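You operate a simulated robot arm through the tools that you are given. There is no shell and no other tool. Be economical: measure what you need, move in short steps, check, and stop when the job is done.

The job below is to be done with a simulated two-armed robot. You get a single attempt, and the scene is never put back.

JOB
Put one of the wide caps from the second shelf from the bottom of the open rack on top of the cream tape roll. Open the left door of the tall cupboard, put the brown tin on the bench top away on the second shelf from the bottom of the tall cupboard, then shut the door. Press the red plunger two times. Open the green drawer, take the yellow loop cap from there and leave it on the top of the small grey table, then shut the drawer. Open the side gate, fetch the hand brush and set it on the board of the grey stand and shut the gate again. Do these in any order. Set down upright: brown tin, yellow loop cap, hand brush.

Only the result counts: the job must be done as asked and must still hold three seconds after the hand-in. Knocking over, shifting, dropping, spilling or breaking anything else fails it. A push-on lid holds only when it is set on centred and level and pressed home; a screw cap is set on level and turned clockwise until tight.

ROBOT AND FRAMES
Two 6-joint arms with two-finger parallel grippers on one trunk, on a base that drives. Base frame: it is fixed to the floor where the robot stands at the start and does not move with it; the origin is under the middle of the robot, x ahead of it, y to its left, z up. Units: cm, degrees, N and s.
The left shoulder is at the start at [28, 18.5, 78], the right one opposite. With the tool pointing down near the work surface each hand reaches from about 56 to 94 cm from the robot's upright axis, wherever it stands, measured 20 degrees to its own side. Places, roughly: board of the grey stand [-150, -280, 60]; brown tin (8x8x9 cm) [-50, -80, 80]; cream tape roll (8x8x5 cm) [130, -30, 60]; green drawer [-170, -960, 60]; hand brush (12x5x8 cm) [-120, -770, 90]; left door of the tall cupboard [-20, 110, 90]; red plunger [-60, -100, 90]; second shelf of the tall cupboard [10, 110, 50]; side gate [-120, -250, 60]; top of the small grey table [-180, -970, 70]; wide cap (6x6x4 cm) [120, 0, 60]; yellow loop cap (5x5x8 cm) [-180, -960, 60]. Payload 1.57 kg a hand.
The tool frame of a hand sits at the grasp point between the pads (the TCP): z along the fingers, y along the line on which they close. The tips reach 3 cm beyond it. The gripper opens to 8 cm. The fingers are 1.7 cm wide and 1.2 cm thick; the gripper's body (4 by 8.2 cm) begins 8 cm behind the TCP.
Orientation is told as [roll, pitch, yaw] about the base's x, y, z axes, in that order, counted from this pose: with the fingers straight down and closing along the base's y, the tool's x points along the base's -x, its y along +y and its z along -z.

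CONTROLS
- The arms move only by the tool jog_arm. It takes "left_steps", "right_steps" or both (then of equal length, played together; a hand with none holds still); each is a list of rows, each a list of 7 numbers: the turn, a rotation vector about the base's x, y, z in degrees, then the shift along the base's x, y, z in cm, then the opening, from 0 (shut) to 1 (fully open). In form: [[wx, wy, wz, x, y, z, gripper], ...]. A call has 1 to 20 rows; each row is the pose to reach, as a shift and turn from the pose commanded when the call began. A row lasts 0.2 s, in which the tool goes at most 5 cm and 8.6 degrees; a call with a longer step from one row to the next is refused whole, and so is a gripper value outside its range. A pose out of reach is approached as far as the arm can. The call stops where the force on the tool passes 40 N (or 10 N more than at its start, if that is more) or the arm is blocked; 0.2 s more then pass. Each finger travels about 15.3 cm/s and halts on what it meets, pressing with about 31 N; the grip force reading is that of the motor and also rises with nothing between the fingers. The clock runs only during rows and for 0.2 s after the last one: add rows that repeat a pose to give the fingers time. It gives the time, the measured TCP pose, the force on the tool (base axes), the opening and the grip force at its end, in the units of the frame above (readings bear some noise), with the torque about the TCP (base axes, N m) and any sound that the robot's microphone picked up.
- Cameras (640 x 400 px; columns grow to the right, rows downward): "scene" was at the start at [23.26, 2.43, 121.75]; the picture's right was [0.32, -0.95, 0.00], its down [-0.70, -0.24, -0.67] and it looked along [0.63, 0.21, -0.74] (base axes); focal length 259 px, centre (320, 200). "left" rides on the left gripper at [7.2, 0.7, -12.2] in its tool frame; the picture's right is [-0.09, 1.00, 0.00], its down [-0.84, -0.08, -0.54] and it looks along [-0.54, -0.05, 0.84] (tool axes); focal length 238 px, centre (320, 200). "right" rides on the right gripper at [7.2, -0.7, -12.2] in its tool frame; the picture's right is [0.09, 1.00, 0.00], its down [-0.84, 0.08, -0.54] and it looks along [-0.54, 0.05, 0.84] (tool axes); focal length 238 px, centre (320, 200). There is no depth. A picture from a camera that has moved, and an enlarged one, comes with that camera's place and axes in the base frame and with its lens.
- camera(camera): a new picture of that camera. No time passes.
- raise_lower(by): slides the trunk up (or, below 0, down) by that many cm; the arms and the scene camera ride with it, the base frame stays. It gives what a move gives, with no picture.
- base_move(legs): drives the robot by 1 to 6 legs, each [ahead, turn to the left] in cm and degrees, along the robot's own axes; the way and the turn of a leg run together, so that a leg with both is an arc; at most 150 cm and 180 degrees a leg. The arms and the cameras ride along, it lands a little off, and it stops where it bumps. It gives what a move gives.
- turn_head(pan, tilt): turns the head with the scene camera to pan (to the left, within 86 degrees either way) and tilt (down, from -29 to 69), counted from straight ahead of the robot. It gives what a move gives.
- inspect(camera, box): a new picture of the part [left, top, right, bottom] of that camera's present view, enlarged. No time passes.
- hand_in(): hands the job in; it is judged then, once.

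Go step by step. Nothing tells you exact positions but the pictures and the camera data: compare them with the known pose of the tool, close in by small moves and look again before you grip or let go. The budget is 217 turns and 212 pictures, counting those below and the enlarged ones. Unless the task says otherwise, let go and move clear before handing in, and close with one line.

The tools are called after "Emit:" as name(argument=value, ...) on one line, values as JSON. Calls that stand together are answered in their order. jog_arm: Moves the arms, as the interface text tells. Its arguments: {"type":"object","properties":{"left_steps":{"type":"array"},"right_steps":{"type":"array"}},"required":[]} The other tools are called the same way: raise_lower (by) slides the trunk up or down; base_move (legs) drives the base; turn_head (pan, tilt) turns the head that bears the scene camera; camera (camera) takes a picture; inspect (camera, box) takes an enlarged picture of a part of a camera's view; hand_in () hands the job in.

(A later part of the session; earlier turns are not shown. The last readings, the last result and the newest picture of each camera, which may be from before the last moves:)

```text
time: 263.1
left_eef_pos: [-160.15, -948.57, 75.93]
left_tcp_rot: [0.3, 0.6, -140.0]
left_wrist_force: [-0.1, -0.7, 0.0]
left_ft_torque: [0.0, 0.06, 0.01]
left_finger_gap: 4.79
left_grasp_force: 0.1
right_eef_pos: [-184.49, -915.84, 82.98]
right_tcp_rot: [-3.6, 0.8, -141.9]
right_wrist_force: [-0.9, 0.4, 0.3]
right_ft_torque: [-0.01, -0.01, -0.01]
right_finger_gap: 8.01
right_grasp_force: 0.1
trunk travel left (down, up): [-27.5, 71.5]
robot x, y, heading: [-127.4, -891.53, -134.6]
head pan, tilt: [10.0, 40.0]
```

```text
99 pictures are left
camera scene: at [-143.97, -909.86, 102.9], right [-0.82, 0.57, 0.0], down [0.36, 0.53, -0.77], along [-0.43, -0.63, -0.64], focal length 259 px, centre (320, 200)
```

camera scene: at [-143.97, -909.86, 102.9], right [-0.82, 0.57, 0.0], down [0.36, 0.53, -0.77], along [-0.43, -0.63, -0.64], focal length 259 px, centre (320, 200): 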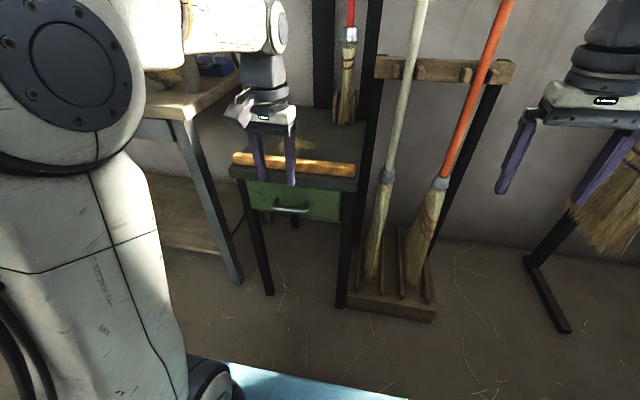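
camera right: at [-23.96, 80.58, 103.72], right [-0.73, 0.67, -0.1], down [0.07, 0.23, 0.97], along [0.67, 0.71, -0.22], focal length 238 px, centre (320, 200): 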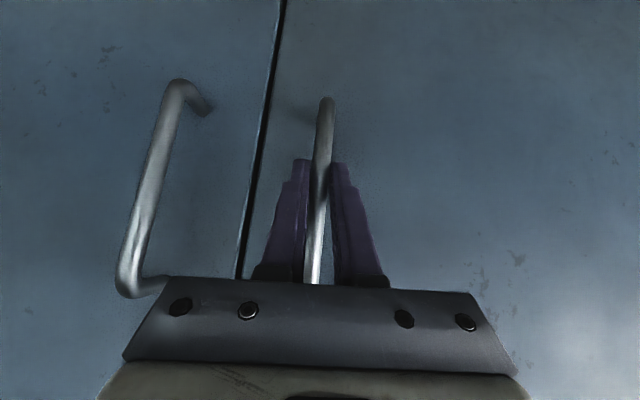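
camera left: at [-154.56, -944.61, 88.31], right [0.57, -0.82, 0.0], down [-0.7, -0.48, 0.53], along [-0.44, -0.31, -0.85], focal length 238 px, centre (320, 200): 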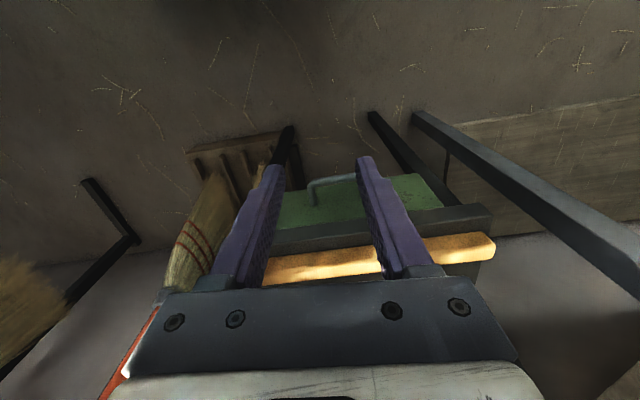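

The bar stands about 4 cm proud of the drawer front at d≈-794, z≈56.5, with the tabletop edge at d≈-798. I'll turn the left gripper 90° so its fingers straddle the bar from above.

Emit:
jog_arm(left_steps=[[0, 0, -8.5, 0, 0, 0, 0.5], [0, 0, -17, 0, 0, 0, 0.43], [0, 0, -25.5, 0, 0, 0, 0.43], [0, 0, -34, 0, 0, 0, 0.43], [0, 0, -42.5, 0, 0, 0, 0.43], [0, 0, -51, 0, 0, 0, 0.43], [0, 0, -59.5, 0, 0, 0, 0.43], [0, 0, -68, 0, 0, 0, 0.43], [0, 0, -76.5, 0, 0, 0, 0.43], [0, 0, -85, 0, 0, 0, 0.43]])

Emit:
camera(camera="left")

Emit:
camera(camera="scene")

```text
time: 265.3
left_eef_pos: [-160.2, -948.59, 75.96]
left_tcp_rot: [0.4, 0.6, 134.9]
left_wrist_force: [-0.3, -0.7, -0.7]
left_ft_torque: [-0.01, -0.03, 0.03]
left_finger_gap: 3.43
left_grasp_force: 0.0
right_eef_pos: [-184.53, -915.75, 83.01]
right_tcp_rot: [-3.6, 0.8, -141.9]
right_wrist_force: [0.3, -0.2, -0.5]
right_ft_torque: [0.0, 0.0, -0.04]
right_finger_gap: 8.0
right_grasp_force: 0.0
trunk travel left (down, up): [-27.5, 71.5]
robot x, y, heading: [-127.59, -890.91, -134.5]
head pan, tilt: [10.0, 40.0]
```

```text
98 pictures are left
camera left: at [-155.79, -954.1, 88.3], right [-0.77, -0.64, 0.0], down [-0.54, 0.65, 0.53], along [-0.34, 0.41, -0.85], focal length 238 px, centre (320, 200)
```

left: 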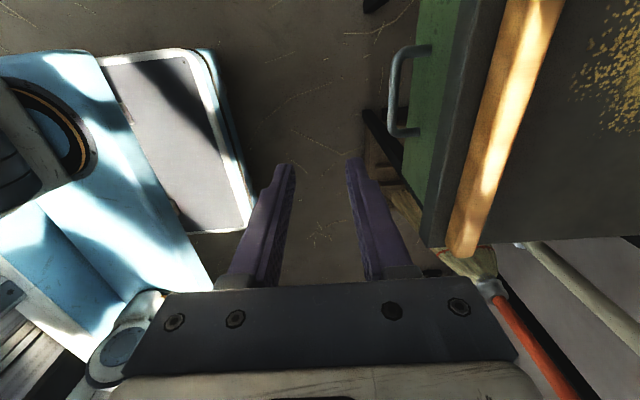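

```text
97 pictures are left
camera scene: at [-143.97, -909.86, 102.9], right [-0.82, 0.57, 0.0], down [0.36, 0.53, -0.77], along [-0.43, -0.63, -0.64], focal length 259 px, centre (320, 200)
```

scene: 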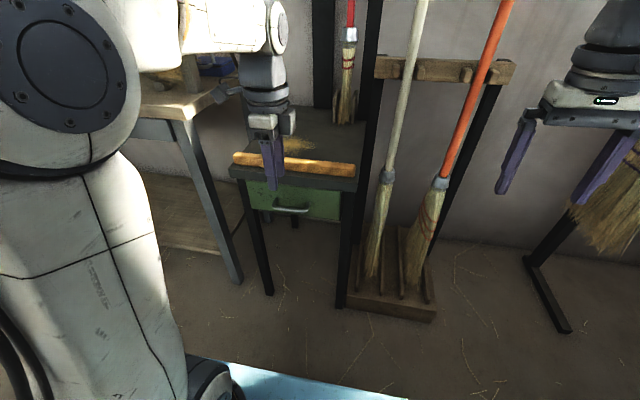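

Emit:
jog_arm(left_steps=[[0, 0, 0, -3, -3.8, -2, 0.43], [0, 0, 0, -5.9, -7.6, -4, 0.43], [0, 0, 0, -5.9, -7.6, -8, 0.43]])

Emit:
camera(camera="left")

```text
refused: row 1 steps farther than a row can; nothing moved
```

```text
96 pictures are left
camera left: at [-155.79, -954.1, 88.3], right [-0.77, -0.64, 0.0], down [-0.54, 0.65, 0.53], along [-0.34, 0.41, -0.85], focal length 238 px, centre (320, 200)
```

left: 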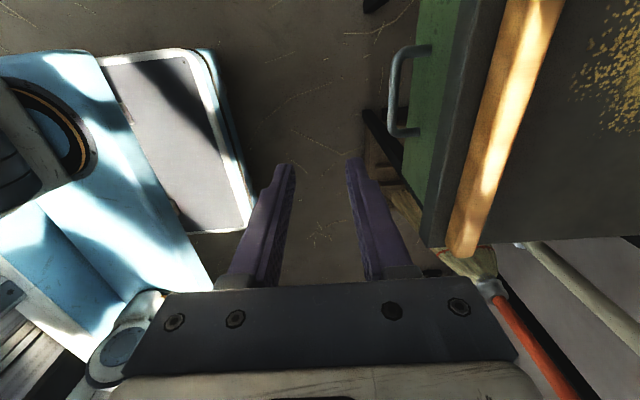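

Emit:
jog_arm(left_steps=[[0, 0, 0, -2, -2.6, -1, 0.43], [0, 0, 0, -4, -5.2, -2, 0.43], [0, 0, 0, -5.9, -7.6, -4, 0.43], [0, 0, 0, -5.9, -7.6, -8, 0.43]])

Emit:
camera(camera="left")

```text
time: 266.4
left_eef_pos: [-166.44, -956.3, 68.9]
left_tcp_rot: [1.5, 0.6, 135.0]
left_wrist_force: [3.9, 4.9, 17.2]
left_ft_torque: [-0.1, 0.25, -0.09]
left_finger_gap: 2.92
left_grasp_force: 0.0
right_eef_pos: [-184.49, -915.79, 83.13]
right_tcp_rot: [-3.6, 0.8, -142.0]
right_wrist_force: [0.2, -0.2, 0.2]
right_ft_torque: [-0.01, 0.02, -0.01]
right_finger_gap: 7.98
right_grasp_force: 0.1
trunk travel left (down, up): [-27.5, 71.5]
robot x, y, heading: [-127.76, -891.43, -134.8]
head pan, tilt: [10.0, 40.0]
stopped in row 4 (left hand): the force on the tool passed its limit at 45 N (the readings are from after the stop); the commanded pose is now the measured one
```

```text
95 pictures are left
camera left: at [-161.66, -961.64, 81.25], right [-0.77, -0.64, 0.03], down [-0.53, 0.66, 0.53], along [-0.36, 0.39, -0.85], focal length 238 px, centre (320, 200)
```

left: 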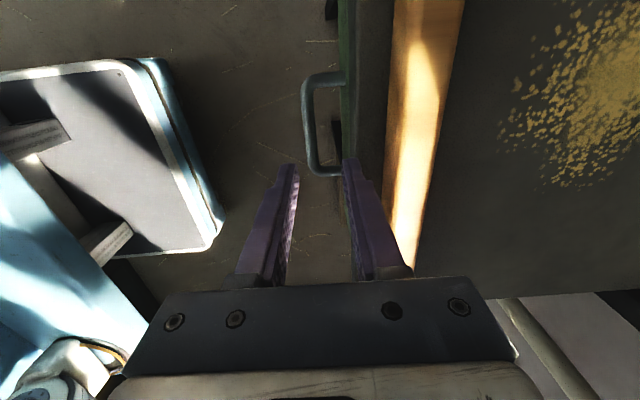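

The back finger touched the tabletop edge (z≈66, edge d≈-796.4). The bar is at d≈-793.1, so I'll shift 1.2 cm outward and go down.

Emit:
jog_arm(left_steps=[[0, 0, 0, 0, 0, 1, 0.4], [0, 0, 0, 0.9, 0.9, 1, 0.4], [0, 0, 0, 0.9, 0.9, -2, 0.4], [0, 0, 0, 0.9, 0.9, -5, 0.4], [0, 0, 0, 0.9, 0.9, -8, 0.4], [0, 0, 0, 0.9, 0.9, -10.8, 0.4]])

Emit:
camera(camera="left")

```text
time: 267.8
left_eef_pos: [-165.3, -955.45, 57.93]
left_tcp_rot: [1.4, 0.6, 135.1]
left_wrist_force: [1.3, 1.0, 4.1]
left_ft_torque: [-0.12, 0.31, -0.01]
left_finger_gap: 3.17
left_grasp_force: 0.0
right_eef_pos: [-184.53, -915.88, 82.98]
right_tcp_rot: [-3.6, 0.8, -141.9]
right_wrist_force: [1.1, 0.7, -0.7]
right_ft_torque: [0.0, 0.0, 0.01]
right_finger_gap: 8.01
right_grasp_force: 0.2
trunk travel left (down, up): [-27.5, 71.5]
robot x, y, heading: [-127.51, -891.53, -134.7]
head pan, tilt: [10.0, 40.0]
```

```text
94 pictures are left
camera left: at [-160.74, -960.82, 70.26], right [-0.77, -0.64, 0.02], down [-0.53, 0.66, 0.53], along [-0.36, 0.4, -0.85], focal length 238 px, centre (320, 200)
```

left: 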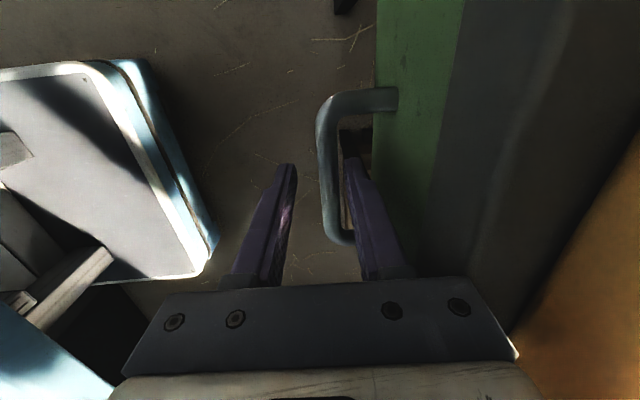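

The back finger is behind the bar. I'll close on it and pull the drawer out by backing up.

Emit:
jog_arm(left_steps=[[0, 0, 0, 0, 0, 0, 0.2], [0, 0, 0, 0, 0, 0, 0], [0, 0, 0, 0, 0, 0, 0], [0, 0, 0, 1, 1, 0, 0], [0, 0, 0, 2, 2, 0, 0], [0, 0, 0, 3, 3, 0, 0]])

Emit:
base_move(legs=[[-16, 0]])

Emit:
camera(camera="left")

Emit:
camera(camera="scene")

```text
time: 269.2
left_eef_pos: [-162.37, -952.43, 57.87]
left_tcp_rot: [1.5, 0.5, 134.9]
left_wrist_force: [6.3, -8.5, 14.8]
left_ft_torque: [0.07, 0.02, -0.44]
left_finger_gap: 1.17
left_grasp_force: 29.7
right_eef_pos: [-184.51, -915.82, 83.0]
right_tcp_rot: [-3.6, 0.8, -141.9]
right_wrist_force: [0.5, 0.0, 0.1]
right_ft_torque: [-0.01, 0.01, 0.0]
right_finger_gap: 7.99
right_grasp_force: 0.1
trunk travel left (down, up): [-27.5, 71.5]
robot x, y, heading: [-127.65, -891.31, -134.7]
head pan, tilt: [10.0, 40.0]
```

```text
time: 270.7
left_eef_pos: [-151.07, -941.12, 57.74]
left_tcp_rot: [1.2, 0.6, 135.2]
left_wrist_force: [14.3, -14.2, 0.2]
left_ft_torque: [-0.2, -0.14, -0.44]
left_finger_gap: 1.2
left_grasp_force: 28.9
right_eef_pos: [-173.14, -904.49, 83.05]
right_tcp_rot: [-3.6, 0.8, -141.7]
right_wrist_force: [0.0, -0.1, 0.8]
right_ft_torque: [-0.01, 0.01, -0.01]
right_finger_gap: 8.02
right_grasp_force: 0.0
trunk travel left (down, up): [-27.5, 71.5]
robot x, y, heading: [-116.33, -879.97, -134.7]
head pan, tilt: [10.0, 40.0]
```

```text
93 pictures are left
camera left: at [-146.39, -946.41, 70.09], right [-0.77, -0.64, 0.02], down [-0.53, 0.66, 0.53], along [-0.35, 0.4, -0.85], focal length 238 px, centre (320, 200)
```

left: 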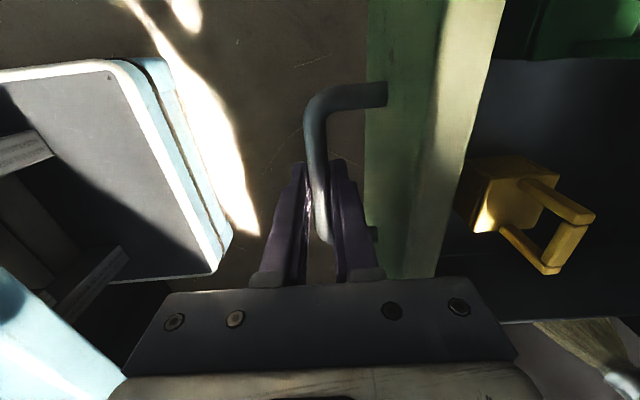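

```text
92 pictures are left
camera scene: at [-132.66, -898.45, 102.89], right [-0.82, 0.57, 0.0], down [0.36, 0.53, -0.77], along [-0.43, -0.63, -0.64], focal length 259 px, centre (320, 200)
```

scene: 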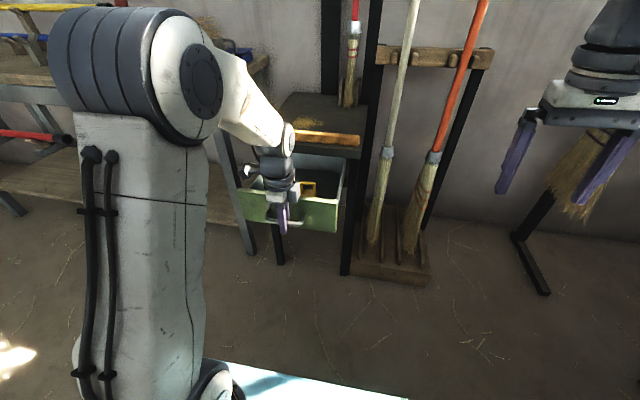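

The drawer is open and shows the yellow loop cap (box base with a loop on top) near (-165,-950). I'll release the handle, rise, and move above the cap with the fingers aligned to it.

Emit:
jog_arm(left_steps=[[0, 0, 0, 0, 0, 0, 0.3], [0, 0, 0, 0, 0, 0, 0.42], [0, 0, 0, 0, 0, 4, 0.42], [0, 0, 0, 0, 0, 9, 0.42], [0, 0, 0, 0, 0, 14, 0.42], [0, 0, 0, 0, 0, 18.5, 0.6], [0, 0, 8.5, -3, -2, 20, 0.8], [0, 0, 17, -6, -4, 20, 1], [0, 0, 25.5, -9, -6, 20, 1], [0, 0, 34, -12, -8, 20, 1], [0, 0, 42.5, -13.5, -8.5, 20, 1], [0, 0, 45, -13.7, -8.6, 20, 1]])

Emit:
camera(camera="left")

Emit:
camera(camera="scene")

```text
time: 273.3
left_eef_pos: [-164.41, -949.46, 74.53]
left_tcp_rot: [1.4, 0.6, -179.8]
left_wrist_force: [0.8, -0.3, 0.5]
left_ft_torque: [0.02, 0.04, 0.0]
left_finger_gap: 8.0
left_grasp_force: 0.0
left hand out of reach, approached as far as the arm can: row 10, 11, 12
right_eef_pos: [-173.23, -904.45, 83.13]
right_tcp_rot: [-3.6, 0.9, -141.8]
right_wrist_force: [0.6, 0.1, 0.8]
right_ft_torque: [-0.03, 0.06, 0.02]
right_finger_gap: 8.02
right_grasp_force: 0.0
trunk travel left (down, up): [-27.5, 71.5]
robot x, y, heading: [-116.27, -879.94, -134.5]
head pan, tilt: [10.0, 40.0]
```

```text
91 pictures are left
camera left: at [-157.49, -949.9, 86.83], right [-0.09, -1.0, 0.02], down [-0.84, 0.09, 0.53], along [-0.53, 0.03, -0.85], focal length 238 px, centre (320, 200)
```

left: 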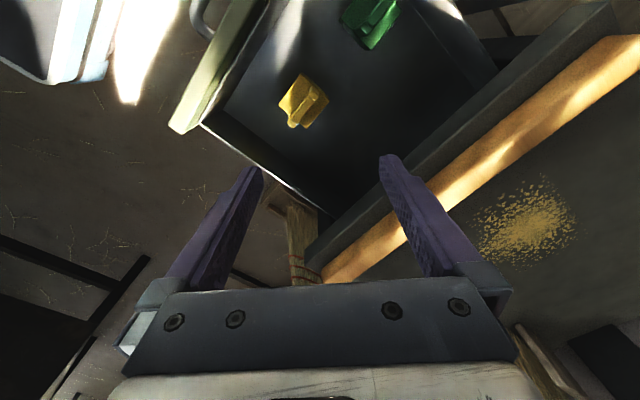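

```text
90 pictures are left
camera scene: at [-132.66, -898.4, 102.9], right [-0.82, 0.57, 0.0], down [0.36, 0.53, -0.77], along [-0.43, -0.63, -0.64], focal length 259 px, centre (320, 200)
```

scene: 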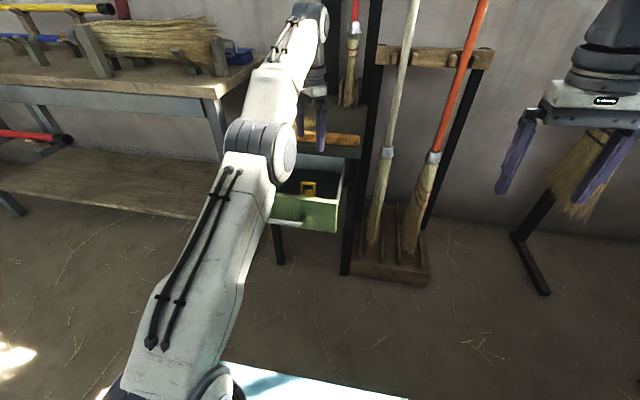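

Emit:
inspect(camera="left", box=[250, 50, 370, 150])

Emit:
inspect(camera="scene", box=[260, 140, 360, 240])

```text
4.00 times, centred on (310, 100) of left
camera zoom: at [-157.49, -949.9, 86.83], right [-0.09, -1.0, 0.02], down [-0.84, 0.09, 0.53], along [-0.53, 0.03, -0.85], focal length 953 px, centre (360, 600)
```

zoom: 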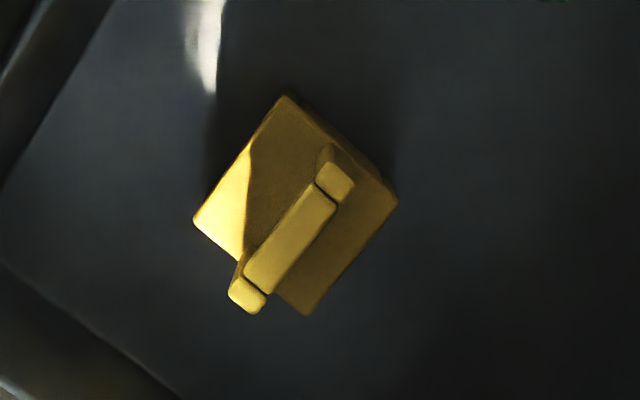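

```text
4.00 times, centred on (310, 190) of scene
camera zoom: at [-132.66, -898.4, 102.9], right [-0.82, 0.57, 0.0], down [0.36, 0.53, -0.77], along [-0.43, -0.63, -0.64], focal length 1034 px, centre (360, 240)
```

zoom: 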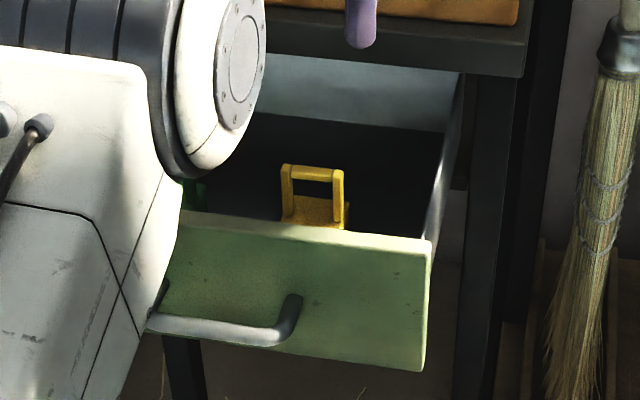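

From above, the loop's crossbar runs almost along the drawer's width, and its centre is about (-162.8,-948.2), loop top z≈59.5. I'll turn the gripper to yaw -121 so it closes across the box.

Emit:
jog_arm(left_steps=[[0, 0, 8.5, 0.5, 0.3, 1, 1], [0, 0, 17, 1, 0.6, 1, 1], [0, 0, 25.5, 1.6, 1.3, 1, 1], [0, 0, 34, 1.6, 1.3, 1, 1], [0, 0, 42.5, 1.6, 1.3, 1, 1], [0, 0, 51, 1.6, 1.3, 0, 1], [0, 0, 59, 1.6, 1.3, -2, 1]])

Emit:
camera(camera="left")

```text
time: 274.9
left_eef_pos: [-162.86, -948.09, 72.48]
left_tcp_rot: [1.2, 0.6, -120.8]
left_wrist_force: [-0.3, -0.5, 0.0]
left_ft_torque: [-0.02, 0.02, -0.01]
left_finger_gap: 8.01
left_grasp_force: 0.0
right_eef_pos: [-173.2, -904.42, 83.11]
right_tcp_rot: [-3.6, 0.8, -141.8]
right_wrist_force: [-0.1, -1.1, 0.3]
right_ft_torque: [-0.02, 0.01, -0.01]
right_finger_gap: 8.0
right_grasp_force: 0.0
trunk travel left (down, up): [-27.5, 71.5]
robot x, y, heading: [-116.49, -880.28, -134.4]
head pan, tilt: [10.0, 40.0]
```

```text
87 pictures are left
camera left: at [-159.01, -942.38, 84.75], right [0.81, -0.59, 0.02], down [-0.51, -0.68, 0.53], along [-0.3, -0.44, -0.85], focal length 238 px, centre (320, 200)
```

left: 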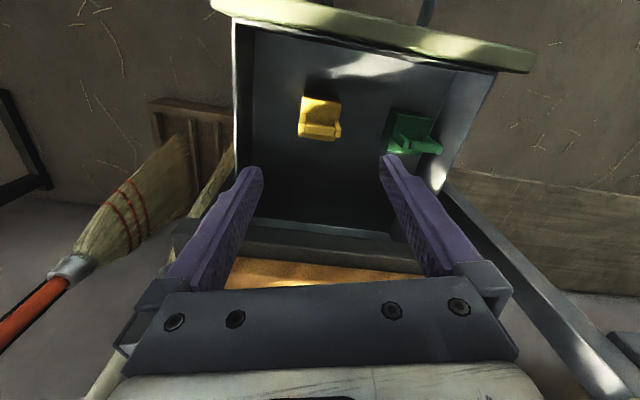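

Emit:
jog_arm(left_steps=[[0, 0, 0, 0, -0.2, -4.5, 1], [0, 0, 0, 0, -0.2, -9, 1], [0, 0, 0, 0, -0.2, -13, 1], [0, 0, 0, 0, -0.2, -15, 1], [0, 0, 0, 0, -0.2, -16.2, 1]])

Emit:
camera(camera="left")

```text
time: 276.1
left_eef_pos: [-162.91, -948.42, 56.18]
left_tcp_rot: [1.2, 0.6, -120.8]
left_wrist_force: [0.3, 0.1, -0.2]
left_ft_torque: [-0.01, 0.01, 0.01]
left_finger_gap: 7.99
left_grasp_force: 0.1
right_eef_pos: [-173.28, -904.38, 83.02]
right_tcp_rot: [-3.5, 0.9, -141.8]
right_wrist_force: [-0.3, 0.4, -0.5]
right_ft_torque: [0.04, -0.05, 0.01]
right_finger_gap: 8.02
right_grasp_force: 0.0
trunk travel left (down, up): [-27.5, 71.5]
robot x, y, heading: [-116.23, -879.86, -134.8]
head pan, tilt: [10.0, 40.0]
```

```text
86 pictures are left
camera left: at [-159.0, -942.61, 68.58], right [0.81, -0.59, 0.02], down [-0.51, -0.68, 0.53], along [-0.3, -0.44, -0.85], focal length 238 px, centre (320, 200)
```

left: 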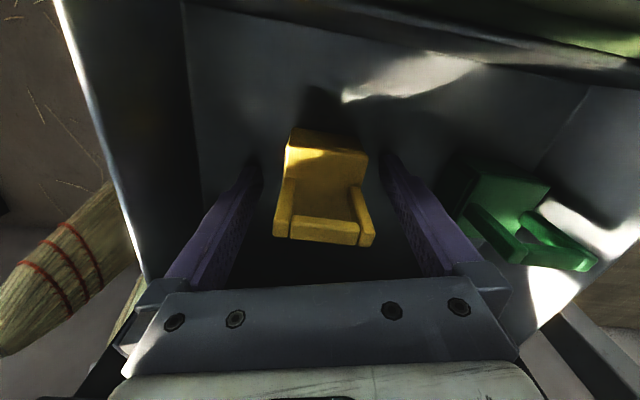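

Emit:
jog_arm(left_steps=[[0, 0, 0, 0, 0, -0.7, 1], [0, 0, 0, 0, 0, -0.7, 0.7], [0, 0, 0, 0, 0, -0.7, 0.4], [0, 0, 0, 0, 0, -0.7, 0.4], [0, 0, 0, 0, 0, 1.5, 0.4], [0, 0, 0, 0, 0, 5, 0.4], [0, 0, 0, 0, 0, 9.5, 0.4], [0, 0, 0, 0, 0, 14, 0.4], [0, 0, 0, 0, 0, 18.5, 0.4]])

Emit:
camera(camera="left")

Emit:
camera(camera="scene")

```text
time: 276.8
left_eef_pos: [-163.54, -948.15, 56.12]
left_tcp_rot: [0.4, -0.2, -121.2]
left_wrist_force: [-4.2, 3.8, 9.0]
left_ft_torque: [0.31, 0.34, -0.03]
left_finger_gap: 4.49
left_grasp_force: 7.2
right_eef_pos: [-173.28, -904.33, 82.98]
right_tcp_rot: [-3.7, 0.8, -141.9]
right_wrist_force: [0.1, -0.7, 0.0]
right_ft_torque: [-0.03, 0.0, 0.01]
right_finger_gap: 7.99
right_grasp_force: 0.0
trunk travel left (down, up): [-27.5, 71.5]
robot x, y, heading: [-116.48, -879.44, -134.5]
head pan, tilt: [10.0, 40.0]
stopped in row 3 (left hand): the force on the tool passed its limit at 45 N (the readings are from after the stop); the commanded pose is now the measured one
```

```text
85 pictures are left
camera left: at [-159.47, -942.33, 68.37], right [0.81, -0.59, 0.01], down [-0.5, -0.67, 0.54], along [-0.32, -0.44, -0.84], focal length 238 px, centre (320, 200)
```

left: 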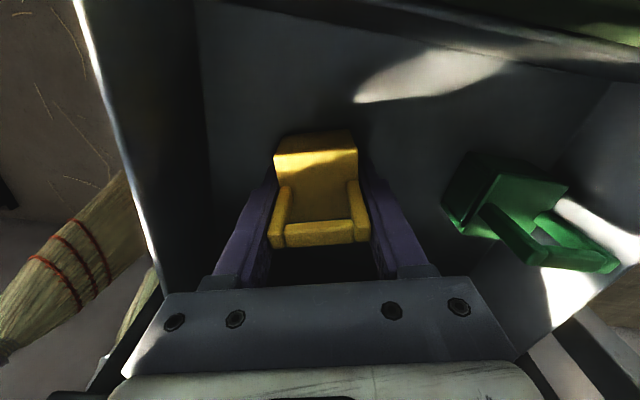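

```text
84 pictures are left
camera scene: at [-132.71, -898.36, 102.87], right [-0.82, 0.57, 0.0], down [0.36, 0.53, -0.77], along [-0.43, -0.63, -0.64], focal length 259 px, centre (320, 200)
```

scene: 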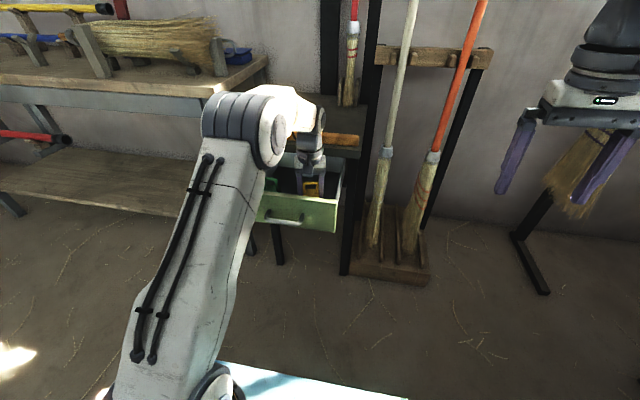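

Fingers have met the cap (a contact force stopped the call). I'll finish closing and lift.

Emit:
jog_arm(left_steps=[[0, 0, 0, 0, 0, 0.2, 0.35], [0, 0, 0, 0, 0, 0.2, 0.35], [0, 0, 0, 0, 0, 0.2, 0.35]])

Emit:
jog_arm(left_steps=[[0, 0, 0, 0, 0, 2, 0.35], [0, 0, 0, 0, 0, 5, 0.35], [0, 0, 0, 0, 0, 9.5, 0.35], [0, 0, 0, 0, 0, 14, 0.35], [0, 0, 0, 0, 0, 18, 0.35]])

Emit:
camera(camera="left")

```text
time: 277.6
left_eef_pos: [-163.46, -948.21, 56.14]
left_tcp_rot: [0.6, 0.3, -121.0]
left_wrist_force: [-2.2, 1.3, 2.6]
left_ft_torque: [0.08, 0.14, -0.03]
left_finger_gap: 4.42
left_grasp_force: 31.1
right_eef_pos: [-173.25, -904.33, 82.99]
right_tcp_rot: [-3.6, 0.8, -141.8]
right_wrist_force: [-0.2, 0.3, 0.3]
right_ft_torque: [0.01, -0.01, 0.02]
right_finger_gap: 7.99
right_grasp_force: 0.0
trunk travel left (down, up): [-27.5, 71.5]
robot x, y, heading: [-116.09, -879.82, -135.0]
head pan, tilt: [10.0, 40.0]
```

```text
time: 278.8
left_eef_pos: [-163.48, -948.14, 74.24]
left_tcp_rot: [0.6, 0.2, -121.2]
left_wrist_force: [-0.6, 0.0, -1.3]
left_ft_torque: [0.05, 0.02, 0.0]
left_finger_gap: 4.38
left_grasp_force: 31.1
right_eef_pos: [-173.22, -904.41, 83.12]
right_tcp_rot: [-3.7, 0.7, -141.8]
right_wrist_force: [0.0, -0.1, -0.3]
right_ft_torque: [0.02, -0.02, 0.02]
right_finger_gap: 8.01
right_grasp_force: 0.0
trunk travel left (down, up): [-27.5, 71.5]
robot x, y, heading: [-116.25, -879.99, -134.8]
head pan, tilt: [10.0, 40.0]
```

```text
83 pictures are left
camera left: at [-159.44, -942.39, 86.5], right [0.81, -0.59, 0.01], down [-0.5, -0.68, 0.54], along [-0.31, -0.44, -0.84], focal length 238 px, centre (320, 200)
```

left: 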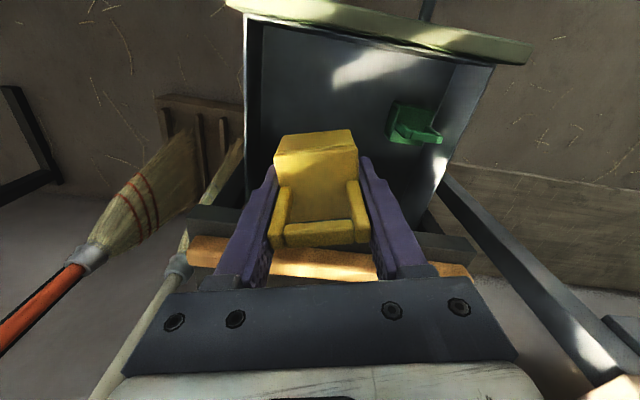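

The cap is held upright. I'll raise it, drive forward, and set it on the tabletop behind the wooden strip.

Emit:
jog_arm(left_steps=[[0, 0, 0, 0, 0, 3, 0.35], [0, 0, 0, 0, 0, 6, 0.35]])

Emit:
base_move(legs=[[17, 0]])

Emit:
jog_arm(left_steps=[[0, 0, 0, -2.5, -3, 0, 0.35], [0, 0, 0, -4.8, -6, 0, 0.35]])

Emit:
camera(camera="left")

Emit:
camera(camera="scene")

```text
time: 279.4
left_eef_pos: [-162.37, -947.17, 79.28]
left_tcp_rot: [0.7, 0.1, -121.1]
left_wrist_force: [0.2, 1.1, -0.7]
left_ft_torque: [0.0, 0.03, 0.01]
left_finger_gap: 4.42
left_grasp_force: 30.3
left hand out of reach, approached as far as the arm can: row 2
right_eef_pos: [-173.23, -904.48, 83.03]
right_tcp_rot: [-3.7, 0.8, -141.8]
right_wrist_force: [0.5, 0.0, -0.1]
right_ft_torque: [0.01, -0.01, 0.0]
right_finger_gap: 8.01
right_grasp_force: 0.0
trunk travel left (down, up): [-27.5, 71.5]
robot x, y, heading: [-116.56, -879.79, -134.6]
head pan, tilt: [10.0, 40.0]
```

```text
time: 280.8
left_eef_pos: [-174.42, -959.65, 79.17]
left_tcp_rot: [0.5, 0.0, -121.1]
left_wrist_force: [1.5, 0.3, -0.6]
left_ft_torque: [-0.04, -0.03, 0.02]
left_finger_gap: 4.4
left_grasp_force: 31.2
right_eef_pos: [-185.21, -916.72, 83.02]
right_tcp_rot: [-3.6, 0.8, -141.7]
right_wrist_force: [0.1, 0.0, -0.2]
right_ft_torque: [0.0, 0.03, 0.01]
right_finger_gap: 7.99
right_grasp_force: 0.1
trunk travel left (down, up): [-27.5, 71.5]
robot x, y, heading: [-128.64, -891.92, -134.4]
head pan, tilt: [10.0, 40.0]
```

```text
time: 281.4
left_eef_pos: [-174.84, -960.62, 77.59]
left_tcp_rot: [0.5, -0.1, -121.0]
left_wrist_force: [0.4, 0.1, -0.7]
left_ft_torque: [-0.03, -0.01, 0.01]
left_finger_gap: 4.39
left_grasp_force: 31.2
left hand out of reach, approached as far as the arm can: row 1, 2
right_eef_pos: [-185.32, -916.84, 83.03]
right_tcp_rot: [-3.6, 0.9, -141.7]
right_wrist_force: [-0.2, -0.6, -0.4]
right_ft_torque: [-0.01, 0.0, -0.02]
right_finger_gap: 7.98
right_grasp_force: 0.1
trunk travel left (down, up): [-27.5, 71.5]
robot x, y, heading: [-128.48, -892.04, -134.7]
head pan, tilt: [10.0, 40.0]
```

```text
82 pictures are left
camera left: at [-170.69, -954.91, 89.87], right [0.81, -0.59, 0.01], down [-0.5, -0.68, 0.54], along [-0.31, -0.44, -0.84], focal length 238 px, centre (320, 200)
```

left: 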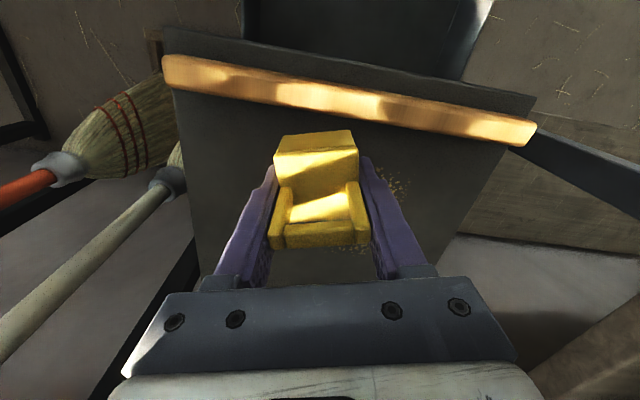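

```text
81 pictures are left
camera scene: at [-144.74, -910.68, 102.9], right [-0.82, 0.57, 0.0], down [0.36, 0.53, -0.77], along [-0.43, -0.63, -0.64], focal length 259 px, centre (320, 200)
```

scene: 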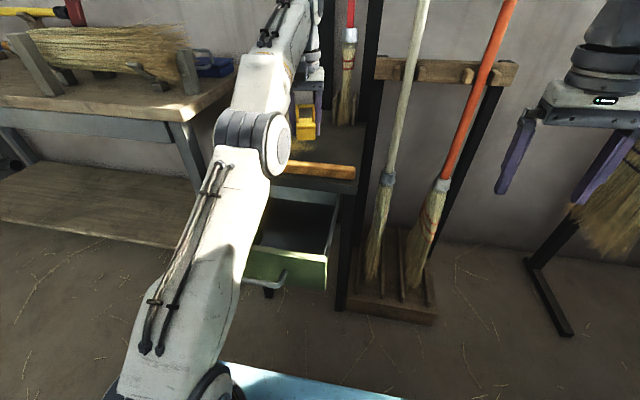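

The arm is stretched because the shoulder is low. I'll raise the trunk and then extend further over the tabletop.

Emit:
raise_lower(by=16)

Emit:
jog_arm(left_steps=[[0, 0, 0, -2, -2.2, -3, 0.35], [0, 0, 0, -4, -4.4, -6, 0.35], [0, 0, 0, -6, -6.6, -9, 0.35], [0, 0, 0, -6, -6.6, -13, 0.35]])

Emit:
camera(camera="left")

Emit:
camera(camera="scene")

```text
time: 283.2
left_eef_pos: [-174.78, -960.64, 93.63]
left_tcp_rot: [0.4, 0.0, -120.9]
left_wrist_force: [-0.5, -0.4, -0.2]
left_ft_torque: [0.01, 0.01, 0.0]
left_finger_gap: 4.42
left_grasp_force: 31.1
right_eef_pos: [-185.2, -916.73, 99.11]
right_tcp_rot: [-3.5, 0.8, -141.8]
right_wrist_force: [-0.7, -0.1, 0.2]
right_ft_torque: [0.01, 0.03, 0.0]
right_finger_gap: 8.0
right_grasp_force: 0.1
trunk travel left (down, up): [-43.5, 55.5]
robot x, y, heading: [-128.04, -892.56, -134.6]
head pan, tilt: [10.0, 40.0]
```

```text
time: 284.2
left_eef_pos: [-178.48, -965.14, 80.76]
left_tcp_rot: [0.4, -0.1, -121.0]
left_wrist_force: [-0.6, 0.4, 0.3]
left_ft_torque: [-0.03, 0.01, -0.02]
left_finger_gap: 4.41
left_grasp_force: 31.1
left hand out of reach, approached as far as the arm can: row 1, 2, 3, 4
right_eef_pos: [-185.23, -916.62, 99.15]
right_tcp_rot: [-3.6, 0.6, -141.7]
right_wrist_force: [0.2, -0.3, -0.3]
right_ft_torque: [-0.01, 0.02, 0.01]
right_finger_gap: 8.0
right_grasp_force: 0.0
trunk travel left (down, up): [-43.5, 55.5]
robot x, y, heading: [-128.65, -892.27, -134.6]
head pan, tilt: [10.0, 40.0]
```

```text
80 pictures are left
camera left: at [-174.41, -959.37, 92.99], right [0.81, -0.59, 0.01], down [-0.5, -0.67, 0.54], along [-0.31, -0.44, -0.84], focal length 238 px, centre (320, 200)
```

left: 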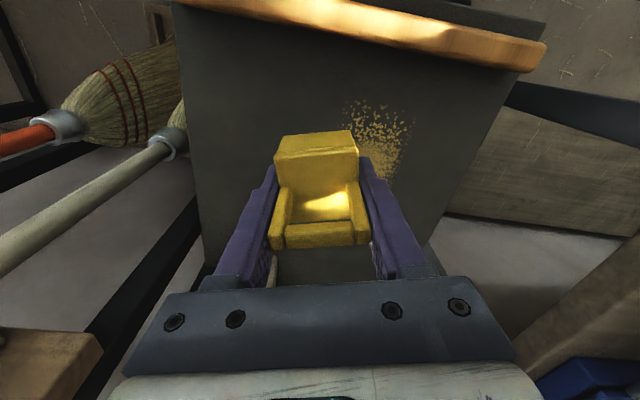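

```text
79 pictures are left
camera scene: at [-144.71, -910.64, 118.92], right [-0.82, 0.57, 0.0], down [0.36, 0.53, -0.77], along [-0.43, -0.63, -0.64], focal length 259 px, centre (320, 200)
```

scene: 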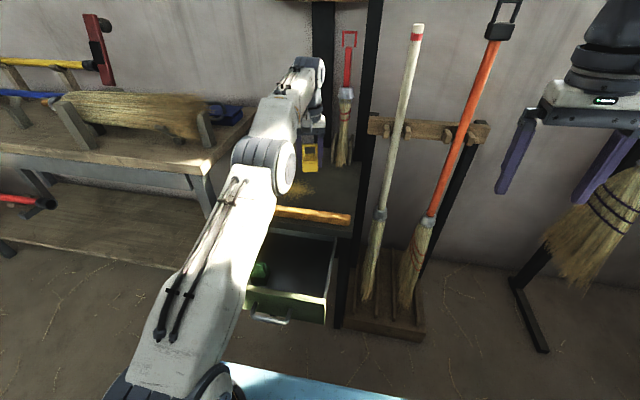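

Emit:
jog_arm(left_steps=[[0, 0, 0, 0, 0, -3, 0.35], [0, 0, 0, 0, 0, -6, 0.35], [0, 0, 0, 0, 0, -7.5, 0.35], [0, 0, 0, 0, 0, -8.3, 0.35]])

Emit:
camera(camera="left")

```text
time: 285.2
left_eef_pos: [-178.55, -965.3, 72.46]
left_tcp_rot: [0.5, 0.1, -121.0]
left_wrist_force: [0.0, -1.0, -0.4]
left_ft_torque: [0.02, 0.01, -0.03]
left_finger_gap: 4.4
left_grasp_force: 30.6
right_eef_pos: [-185.28, -916.78, 99.05]
right_tcp_rot: [-3.6, 0.9, -141.8]
right_wrist_force: [1.0, -0.2, 0.0]
right_ft_torque: [-0.02, -0.03, -0.01]
right_finger_gap: 8.01
right_grasp_force: 0.1
trunk travel left (down, up): [-43.5, 55.5]
robot x, y, heading: [-128.43, -891.96, -134.7]
head pan, tilt: [10.0, 40.0]
```

```text
78 pictures are left
camera left: at [-174.47, -959.45, 84.67], right [0.81, -0.59, 0.01], down [-0.5, -0.68, 0.54], along [-0.31, -0.44, -0.84], focal length 238 px, centre (320, 200)
```

left: 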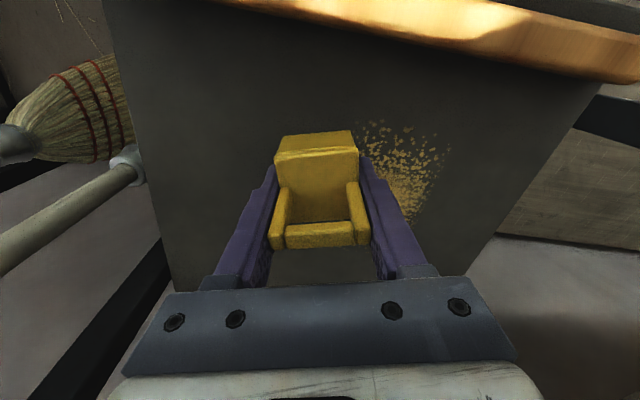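

Emit:
jog_arm(left_steps=[[0, 0, 0, 0, 0, -0.5, 0.35], [0, 0, 0, 0, 0, -1, 0.35], [0, 0, 0, 0, 0, -1.4, 0.35]])

```text
time: 286.1
left_eef_pos: [-178.55, -965.26, 70.95]
left_tcp_rot: [0.5, 0.0, -121.0]
left_wrist_force: [0.5, -1.3, 0.0]
left_ft_torque: [0.01, 0.0, 0.0]
left_finger_gap: 4.42
left_grasp_force: 30.9
right_eef_pos: [-185.22, -916.74, 98.96]
right_tcp_rot: [-3.6, 0.8, -141.8]
right_wrist_force: [-0.7, 0.9, -0.5]
right_ft_torque: [0.01, -0.04, -0.02]
right_finger_gap: 7.97
right_grasp_force: 0.1
trunk travel left (down, up): [-43.5, 55.5]
robot x, y, heading: [-128.43, -892.08, -134.1]
head pan, tilt: [10.0, 40.0]
```

Emit:
jog_arm(left_steps=[[0, 0, 0, 0, 0, -0.4, 0.35], [0, 0, 0, 0, 0, -0.8, 0.35]])

Emit:
camera(camera="left")

```text
time: 286.6
left_eef_pos: [-178.64, -965.25, 70.24]
left_tcp_rot: [0.5, 0.0, -121.0]
left_wrist_force: [0.0, 0.3, 0.5]
left_ft_torque: [0.02, -0.03, 0.02]
left_finger_gap: 4.44
left_grasp_force: 30.8
right_eef_pos: [-185.29, -916.66, 99.06]
right_tcp_rot: [-3.5, 0.8, -141.8]
right_wrist_force: [0.5, 0.5, -0.2]
right_ft_torque: [0.01, -0.04, -0.01]
right_finger_gap: 8.0
right_grasp_force: 0.0
trunk travel left (down, up): [-43.5, 55.5]
robot x, y, heading: [-128.36, -892.37, -134.3]
head pan, tilt: [10.0, 40.0]
```

```text
77 pictures are left
camera left: at [-174.49, -959.46, 82.51], right [0.81, -0.59, 0.01], down [-0.5, -0.68, 0.54], along [-0.31, -0.44, -0.84], focal length 238 px, centre (320, 200)
```

left: 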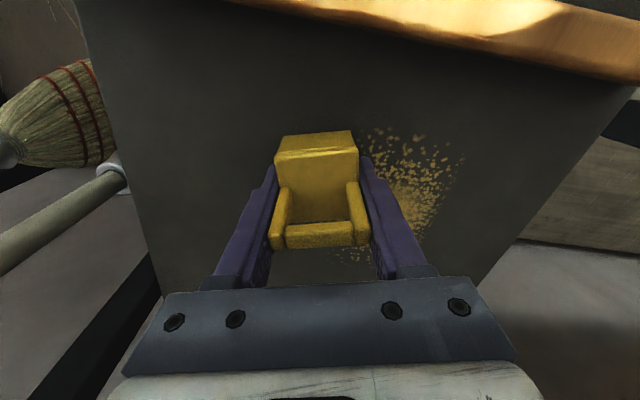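

Emit:
jog_arm(left_steps=[[0, 0, 0, 0, 0, -0.35, 0.35], [0, 0, 0, 0, 0, -0.7, 0.35], [0, 0, 0, 0, 0, -1, 0.35]])

```text
time: 287.4
left_eef_pos: [-178.51, -965.19, 69.2]
left_tcp_rot: [0.6, 0.1, -121.0]
left_wrist_force: [0.4, 0.0, 0.2]
left_ft_torque: [0.0, -0.04, 0.04]
left_finger_gap: 4.38
left_grasp_force: 30.8
right_eef_pos: [-185.32, -916.66, 98.95]
right_tcp_rot: [-3.6, 0.8, -141.8]
right_wrist_force: [-0.4, -0.5, 0.0]
right_ft_torque: [-0.02, 0.0, 0.01]
right_finger_gap: 7.99
right_grasp_force: 0.0
trunk travel left (down, up): [-43.5, 55.5]
robot x, y, heading: [-128.49, -892.08, -134.4]
head pan, tilt: [10.0, 40.0]
```

Emit:
jog_arm(left_steps=[[0, 0, 0, 0, 0, -0.3, 0.35], [0, 0, 0, 0, 0, -0.6, 0.35], [0, 0, 0, 0, 0, -0.9, 0.35]])

Emit:
inspect(camera="scene", box=[260, 90, 380, 230])

```text
time: 288.4
left_eef_pos: [-178.59, -965.22, 68.97]
left_tcp_rot: [0.4, -0.1, -121.0]
left_wrist_force: [7.8, 7.3, 15.4]
left_ft_torque: [0.56, 0.09, -0.32]
left_finger_gap: 4.41
left_grasp_force: 30.8
right_eef_pos: [-185.19, -916.73, 99.08]
right_tcp_rot: [-3.6, 0.8, -141.8]
right_wrist_force: [0.8, 0.0, 0.5]
right_ft_torque: [-0.02, 0.0, 0.01]
right_finger_gap: 7.99
right_grasp_force: 0.1
trunk travel left (down, up): [-43.5, 55.5]
robot x, y, heading: [-128.22, -892.01, -134.7]
head pan, tilt: [10.0, 40.0]
stopped in row 3 (left hand): the force on the tool passed its limit at 42 N (the readings are from after the stop); the commanded pose is now the measured one
```

```text
2.86 times, centred on (320, 160) of scene
camera zoom: at [-144.65, -910.59, 118.91], right [-0.82, 0.57, 0.0], down [0.36, 0.53, -0.77], along [-0.43, -0.63, -0.64], focal length 739 px, centre (320, 314)
```

zoom: 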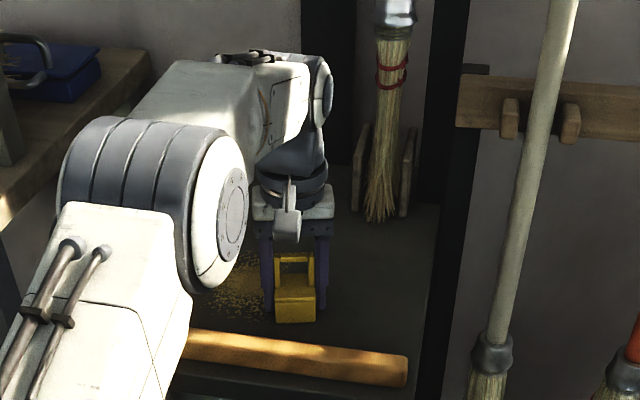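

Contact with the tabletop; the cap stands behind the strip. Release and rise.

Emit:
jog_arm(left_steps=[[0, 0, 0, 0, 0, 0.2, 0.6], [0, 0, 0, 0, 0, 0.2, 0.75], [0, 0, 0, 0, 0, 0.2, 0.9], [0, 0, 0, 0, 0, 0.2, 1], [0, 0, 0, 0, 0, 3, 1], [0, 0, 0, 0, 0, 7, 1], [0, 0, 0, 1, 1, 11, 1], [0, 0, 0, 3.5, 3.5, 14, 1], [0, 0, 0, 6.5, 6.5, 14, 1], [0, 0, 0, 9.5, 9.5, 14, 1]])

Emit:
camera(camera="left")

Emit:
inspect(camera="scene", box=[220, 90, 380, 330])

```text
time: 290.6
left_eef_pos: [-168.94, -955.81, 82.84]
left_tcp_rot: [0.4, -0.2, -120.9]
left_wrist_force: [-0.2, 0.2, -0.4]
left_ft_torque: [0.01, 0.01, 0.02]
left_finger_gap: 8.01
left_grasp_force: 0.1
right_eef_pos: [-185.27, -916.64, 99.01]
right_tcp_rot: [-3.5, 0.8, -141.7]
right_wrist_force: [-0.5, -0.6, 0.6]
right_ft_torque: [0.0, -0.01, -0.01]
right_finger_gap: 8.04
right_grasp_force: 0.0
trunk travel left (down, up): [-43.5, 55.5]
robot x, y, heading: [-128.56, -892.1, -134.2]
head pan, tilt: [10.0, 40.0]
```

```text
75 pictures are left
camera left: at [-164.86, -950.03, 95.03], right [0.81, -0.59, 0.01], down [-0.5, -0.67, 0.55], along [-0.32, -0.44, -0.84], focal length 238 px, centre (320, 200)
```

left: 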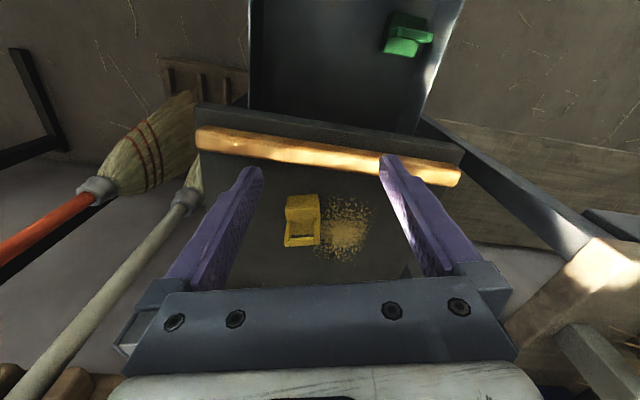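

```text
1.67 times, centred on (300, 210) of scene
camera zoom: at [-144.75, -910.7, 118.89], right [-0.82, 0.57, 0.0], down [0.36, 0.53, -0.77], along [-0.43, -0.63, -0.64], focal length 431 px, centre (353, 183)
```

zoom: 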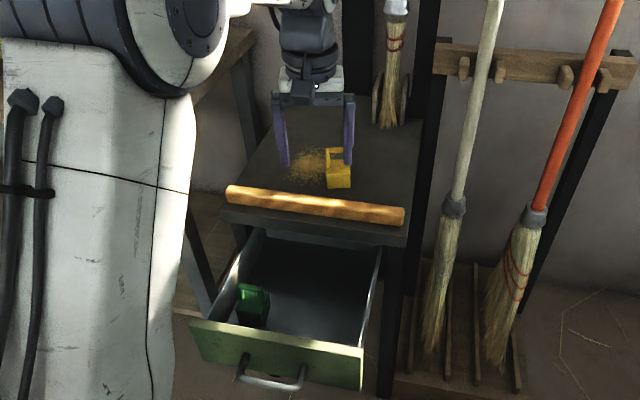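

The yellow cap stands upright on the table. Now I'll back up, lower the closed hand in front of the drawer handle, and push the drawer shut.

Emit:
base_move(legs=[[-29, 0]])

Emit:
raise_lower(by=-16)

Emit:
jog_arm(left_steps=[[0, 0, 0, 0, 0, -3, 0.5], [0, 0, 0, 0, 0, -6, 0], [0, 0, 0, 0, 0, -9, 0], [0, 0, 0, 0, 0, -10, 0]])

Emit:
camera(camera="left")

Emit:
camera(camera="scene")

```text
time: 292.6
left_eef_pos: [-148.61, -935.07, 82.71]
left_tcp_rot: [0.4, -0.2, -120.9]
left_wrist_force: [-0.8, 0.7, -1.4]
left_ft_torque: [-0.01, 0.01, 0.04]
left_finger_gap: 8.03
left_grasp_force: 0.0
right_eef_pos: [-164.88, -895.99, 99.13]
right_tcp_rot: [-3.5, 0.8, -141.8]
right_wrist_force: [-0.4, 0.2, -0.8]
right_ft_torque: [0.01, -0.01, -0.01]
right_finger_gap: 7.98
right_grasp_force: 0.1
trunk travel left (down, up): [-43.5, 55.5]
robot x, y, heading: [-108.49, -871.53, -134.2]
head pan, tilt: [10.0, 40.0]
```

```text
time: 294.4
left_eef_pos: [-148.56, -935.04, 66.85]
left_tcp_rot: [0.3, -0.2, -121.0]
left_wrist_force: [-0.2, -0.3, 1.0]
left_ft_torque: [-0.03, 0.02, -0.01]
left_finger_gap: 7.99
left_grasp_force: 0.1
right_eef_pos: [-164.87, -896.01, 83.05]
right_tcp_rot: [-3.6, 0.7, -141.8]
right_wrist_force: [-0.3, -0.3, -0.2]
right_ft_torque: [0.0, -0.02, 0.0]
right_finger_gap: 7.99
right_grasp_force: 0.2
trunk travel left (down, up): [-27.5, 71.5]
robot x, y, heading: [-107.89, -871.3, -134.4]
head pan, tilt: [10.0, 40.0]
```

```text
time: 295.4
left_eef_pos: [-148.61, -935.07, 56.77]
left_tcp_rot: [0.5, -0.2, -121.0]
left_wrist_force: [0.6, 1.0, 0.1]
left_ft_torque: [0.01, -0.02, -0.01]
left_finger_gap: 0.0
left_grasp_force: 20.8
right_eef_pos: [-164.88, -896.01, 83.03]
right_tcp_rot: [-3.6, 0.8, -141.9]
right_wrist_force: [0.3, 0.0, 0.4]
right_ft_torque: [-0.01, 0.0, -0.01]
right_finger_gap: 7.99
right_grasp_force: 0.0
trunk travel left (down, up): [-27.5, 71.5]
robot x, y, heading: [-108.03, -871.59, -134.5]
head pan, tilt: [10.0, 40.0]
```

```text
73 pictures are left
camera left: at [-144.43, -929.28, 69.06], right [0.81, -0.59, 0.01], down [-0.5, -0.67, 0.54], along [-0.32, -0.44, -0.84], focal length 238 px, centre (320, 200)
```

left: 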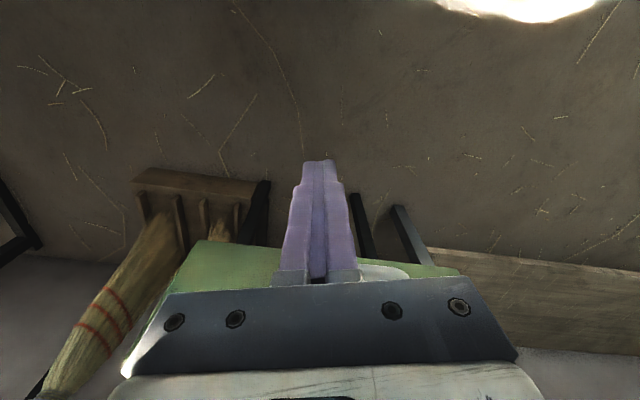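

```text
72 pictures are left
camera scene: at [-124.36, -889.92, 102.9], right [-0.82, 0.57, 0.0], down [0.36, 0.53, -0.77], along [-0.43, -0.63, -0.64], focal length 259 px, centre (320, 200)
```

scene: 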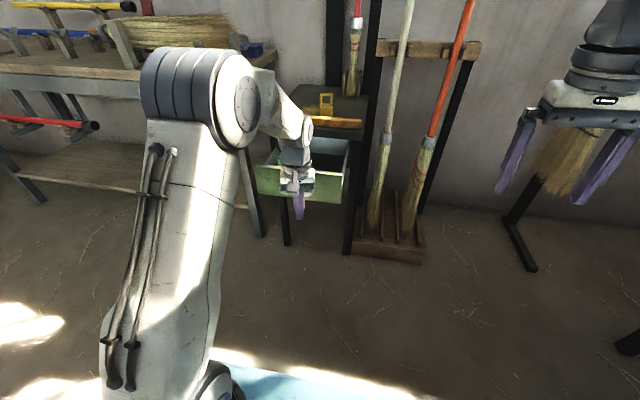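

Emit:
base_move(legs=[[21, 0]])

Emit:
jog_arm(left_steps=[[0, 0, 0, -0.7, -0.7, 0, 0], [0, 0, 0, -1.4, -1.4, 0, 0], [0, 0, 0, -2.1, -2.1, 0, 0], [0, 0, 0, -2.8, -2.8, 0, 0], [0, 0, 0, -3.5, -3.5, 0, 0], [0, 0, 0, -4.2, -4.2, 0, 0], [0, 0, 0, -5, -5, 0, 0]])

Emit:
camera(camera="scene")

```text
time: 297.0
left_eef_pos: [-163.16, -950.34, 56.8]
left_tcp_rot: [0.5, -0.2, -120.9]
left_wrist_force: [0.4, -0.5, 0.0]
left_ft_torque: [-0.01, 0.02, 0.0]
left_finger_gap: 0.01
left_grasp_force: 20.9
right_eef_pos: [-179.52, -911.0, 83.03]
right_tcp_rot: [-3.6, 0.8, -141.7]
right_wrist_force: [0.1, -0.6, -0.2]
right_ft_torque: [0.0, 0.01, 0.04]
right_finger_gap: 8.0
right_grasp_force: 0.0
trunk travel left (down, up): [-27.5, 71.5]
robot x, y, heading: [-123.01, -886.69, -134.5]
head pan, tilt: [10.0, 40.0]
```

```text
time: 298.2
left_eef_pos: [-166.11, -952.99, 56.84]
left_tcp_rot: [0.8, 1.2, -120.9]
left_wrist_force: [7.6, 7.7, 12.1]
left_ft_torque: [-0.1, 0.26, -0.15]
left_finger_gap: 0.0
left_grasp_force: 21.9
right_eef_pos: [-179.42, -911.08, 83.19]
right_tcp_rot: [-3.6, 0.8, -141.7]
right_wrist_force: [0.0, 0.3, -0.3]
right_ft_torque: [0.03, 0.0, -0.01]
right_finger_gap: 8.0
right_grasp_force: 0.1
trunk travel left (down, up): [-27.5, 71.5]
robot x, y, heading: [-122.59, -886.21, -134.5]
head pan, tilt: [10.0, 40.0]
stopped in row 6 (left hand): the force on the tool passed its limit at 52 N (the readings are from after the stop); the commanded pose is now the measured one
```

```text
71 pictures are left
camera scene: at [-138.98, -904.91, 102.93], right [-0.83, 0.56, 0.0], down [0.36, 0.53, -0.77], along [-0.43, -0.63, -0.64], focal length 259 px, centre (320, 200)
```

scene: 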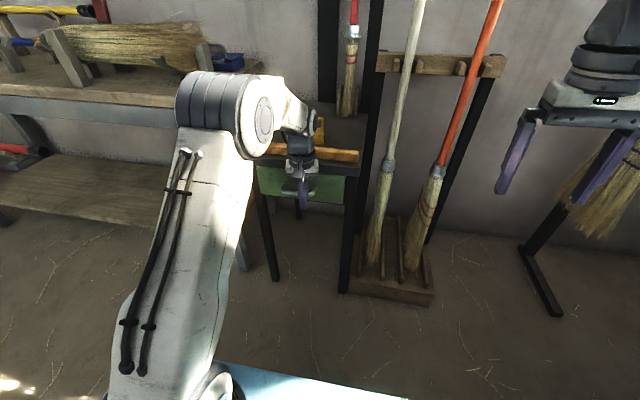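

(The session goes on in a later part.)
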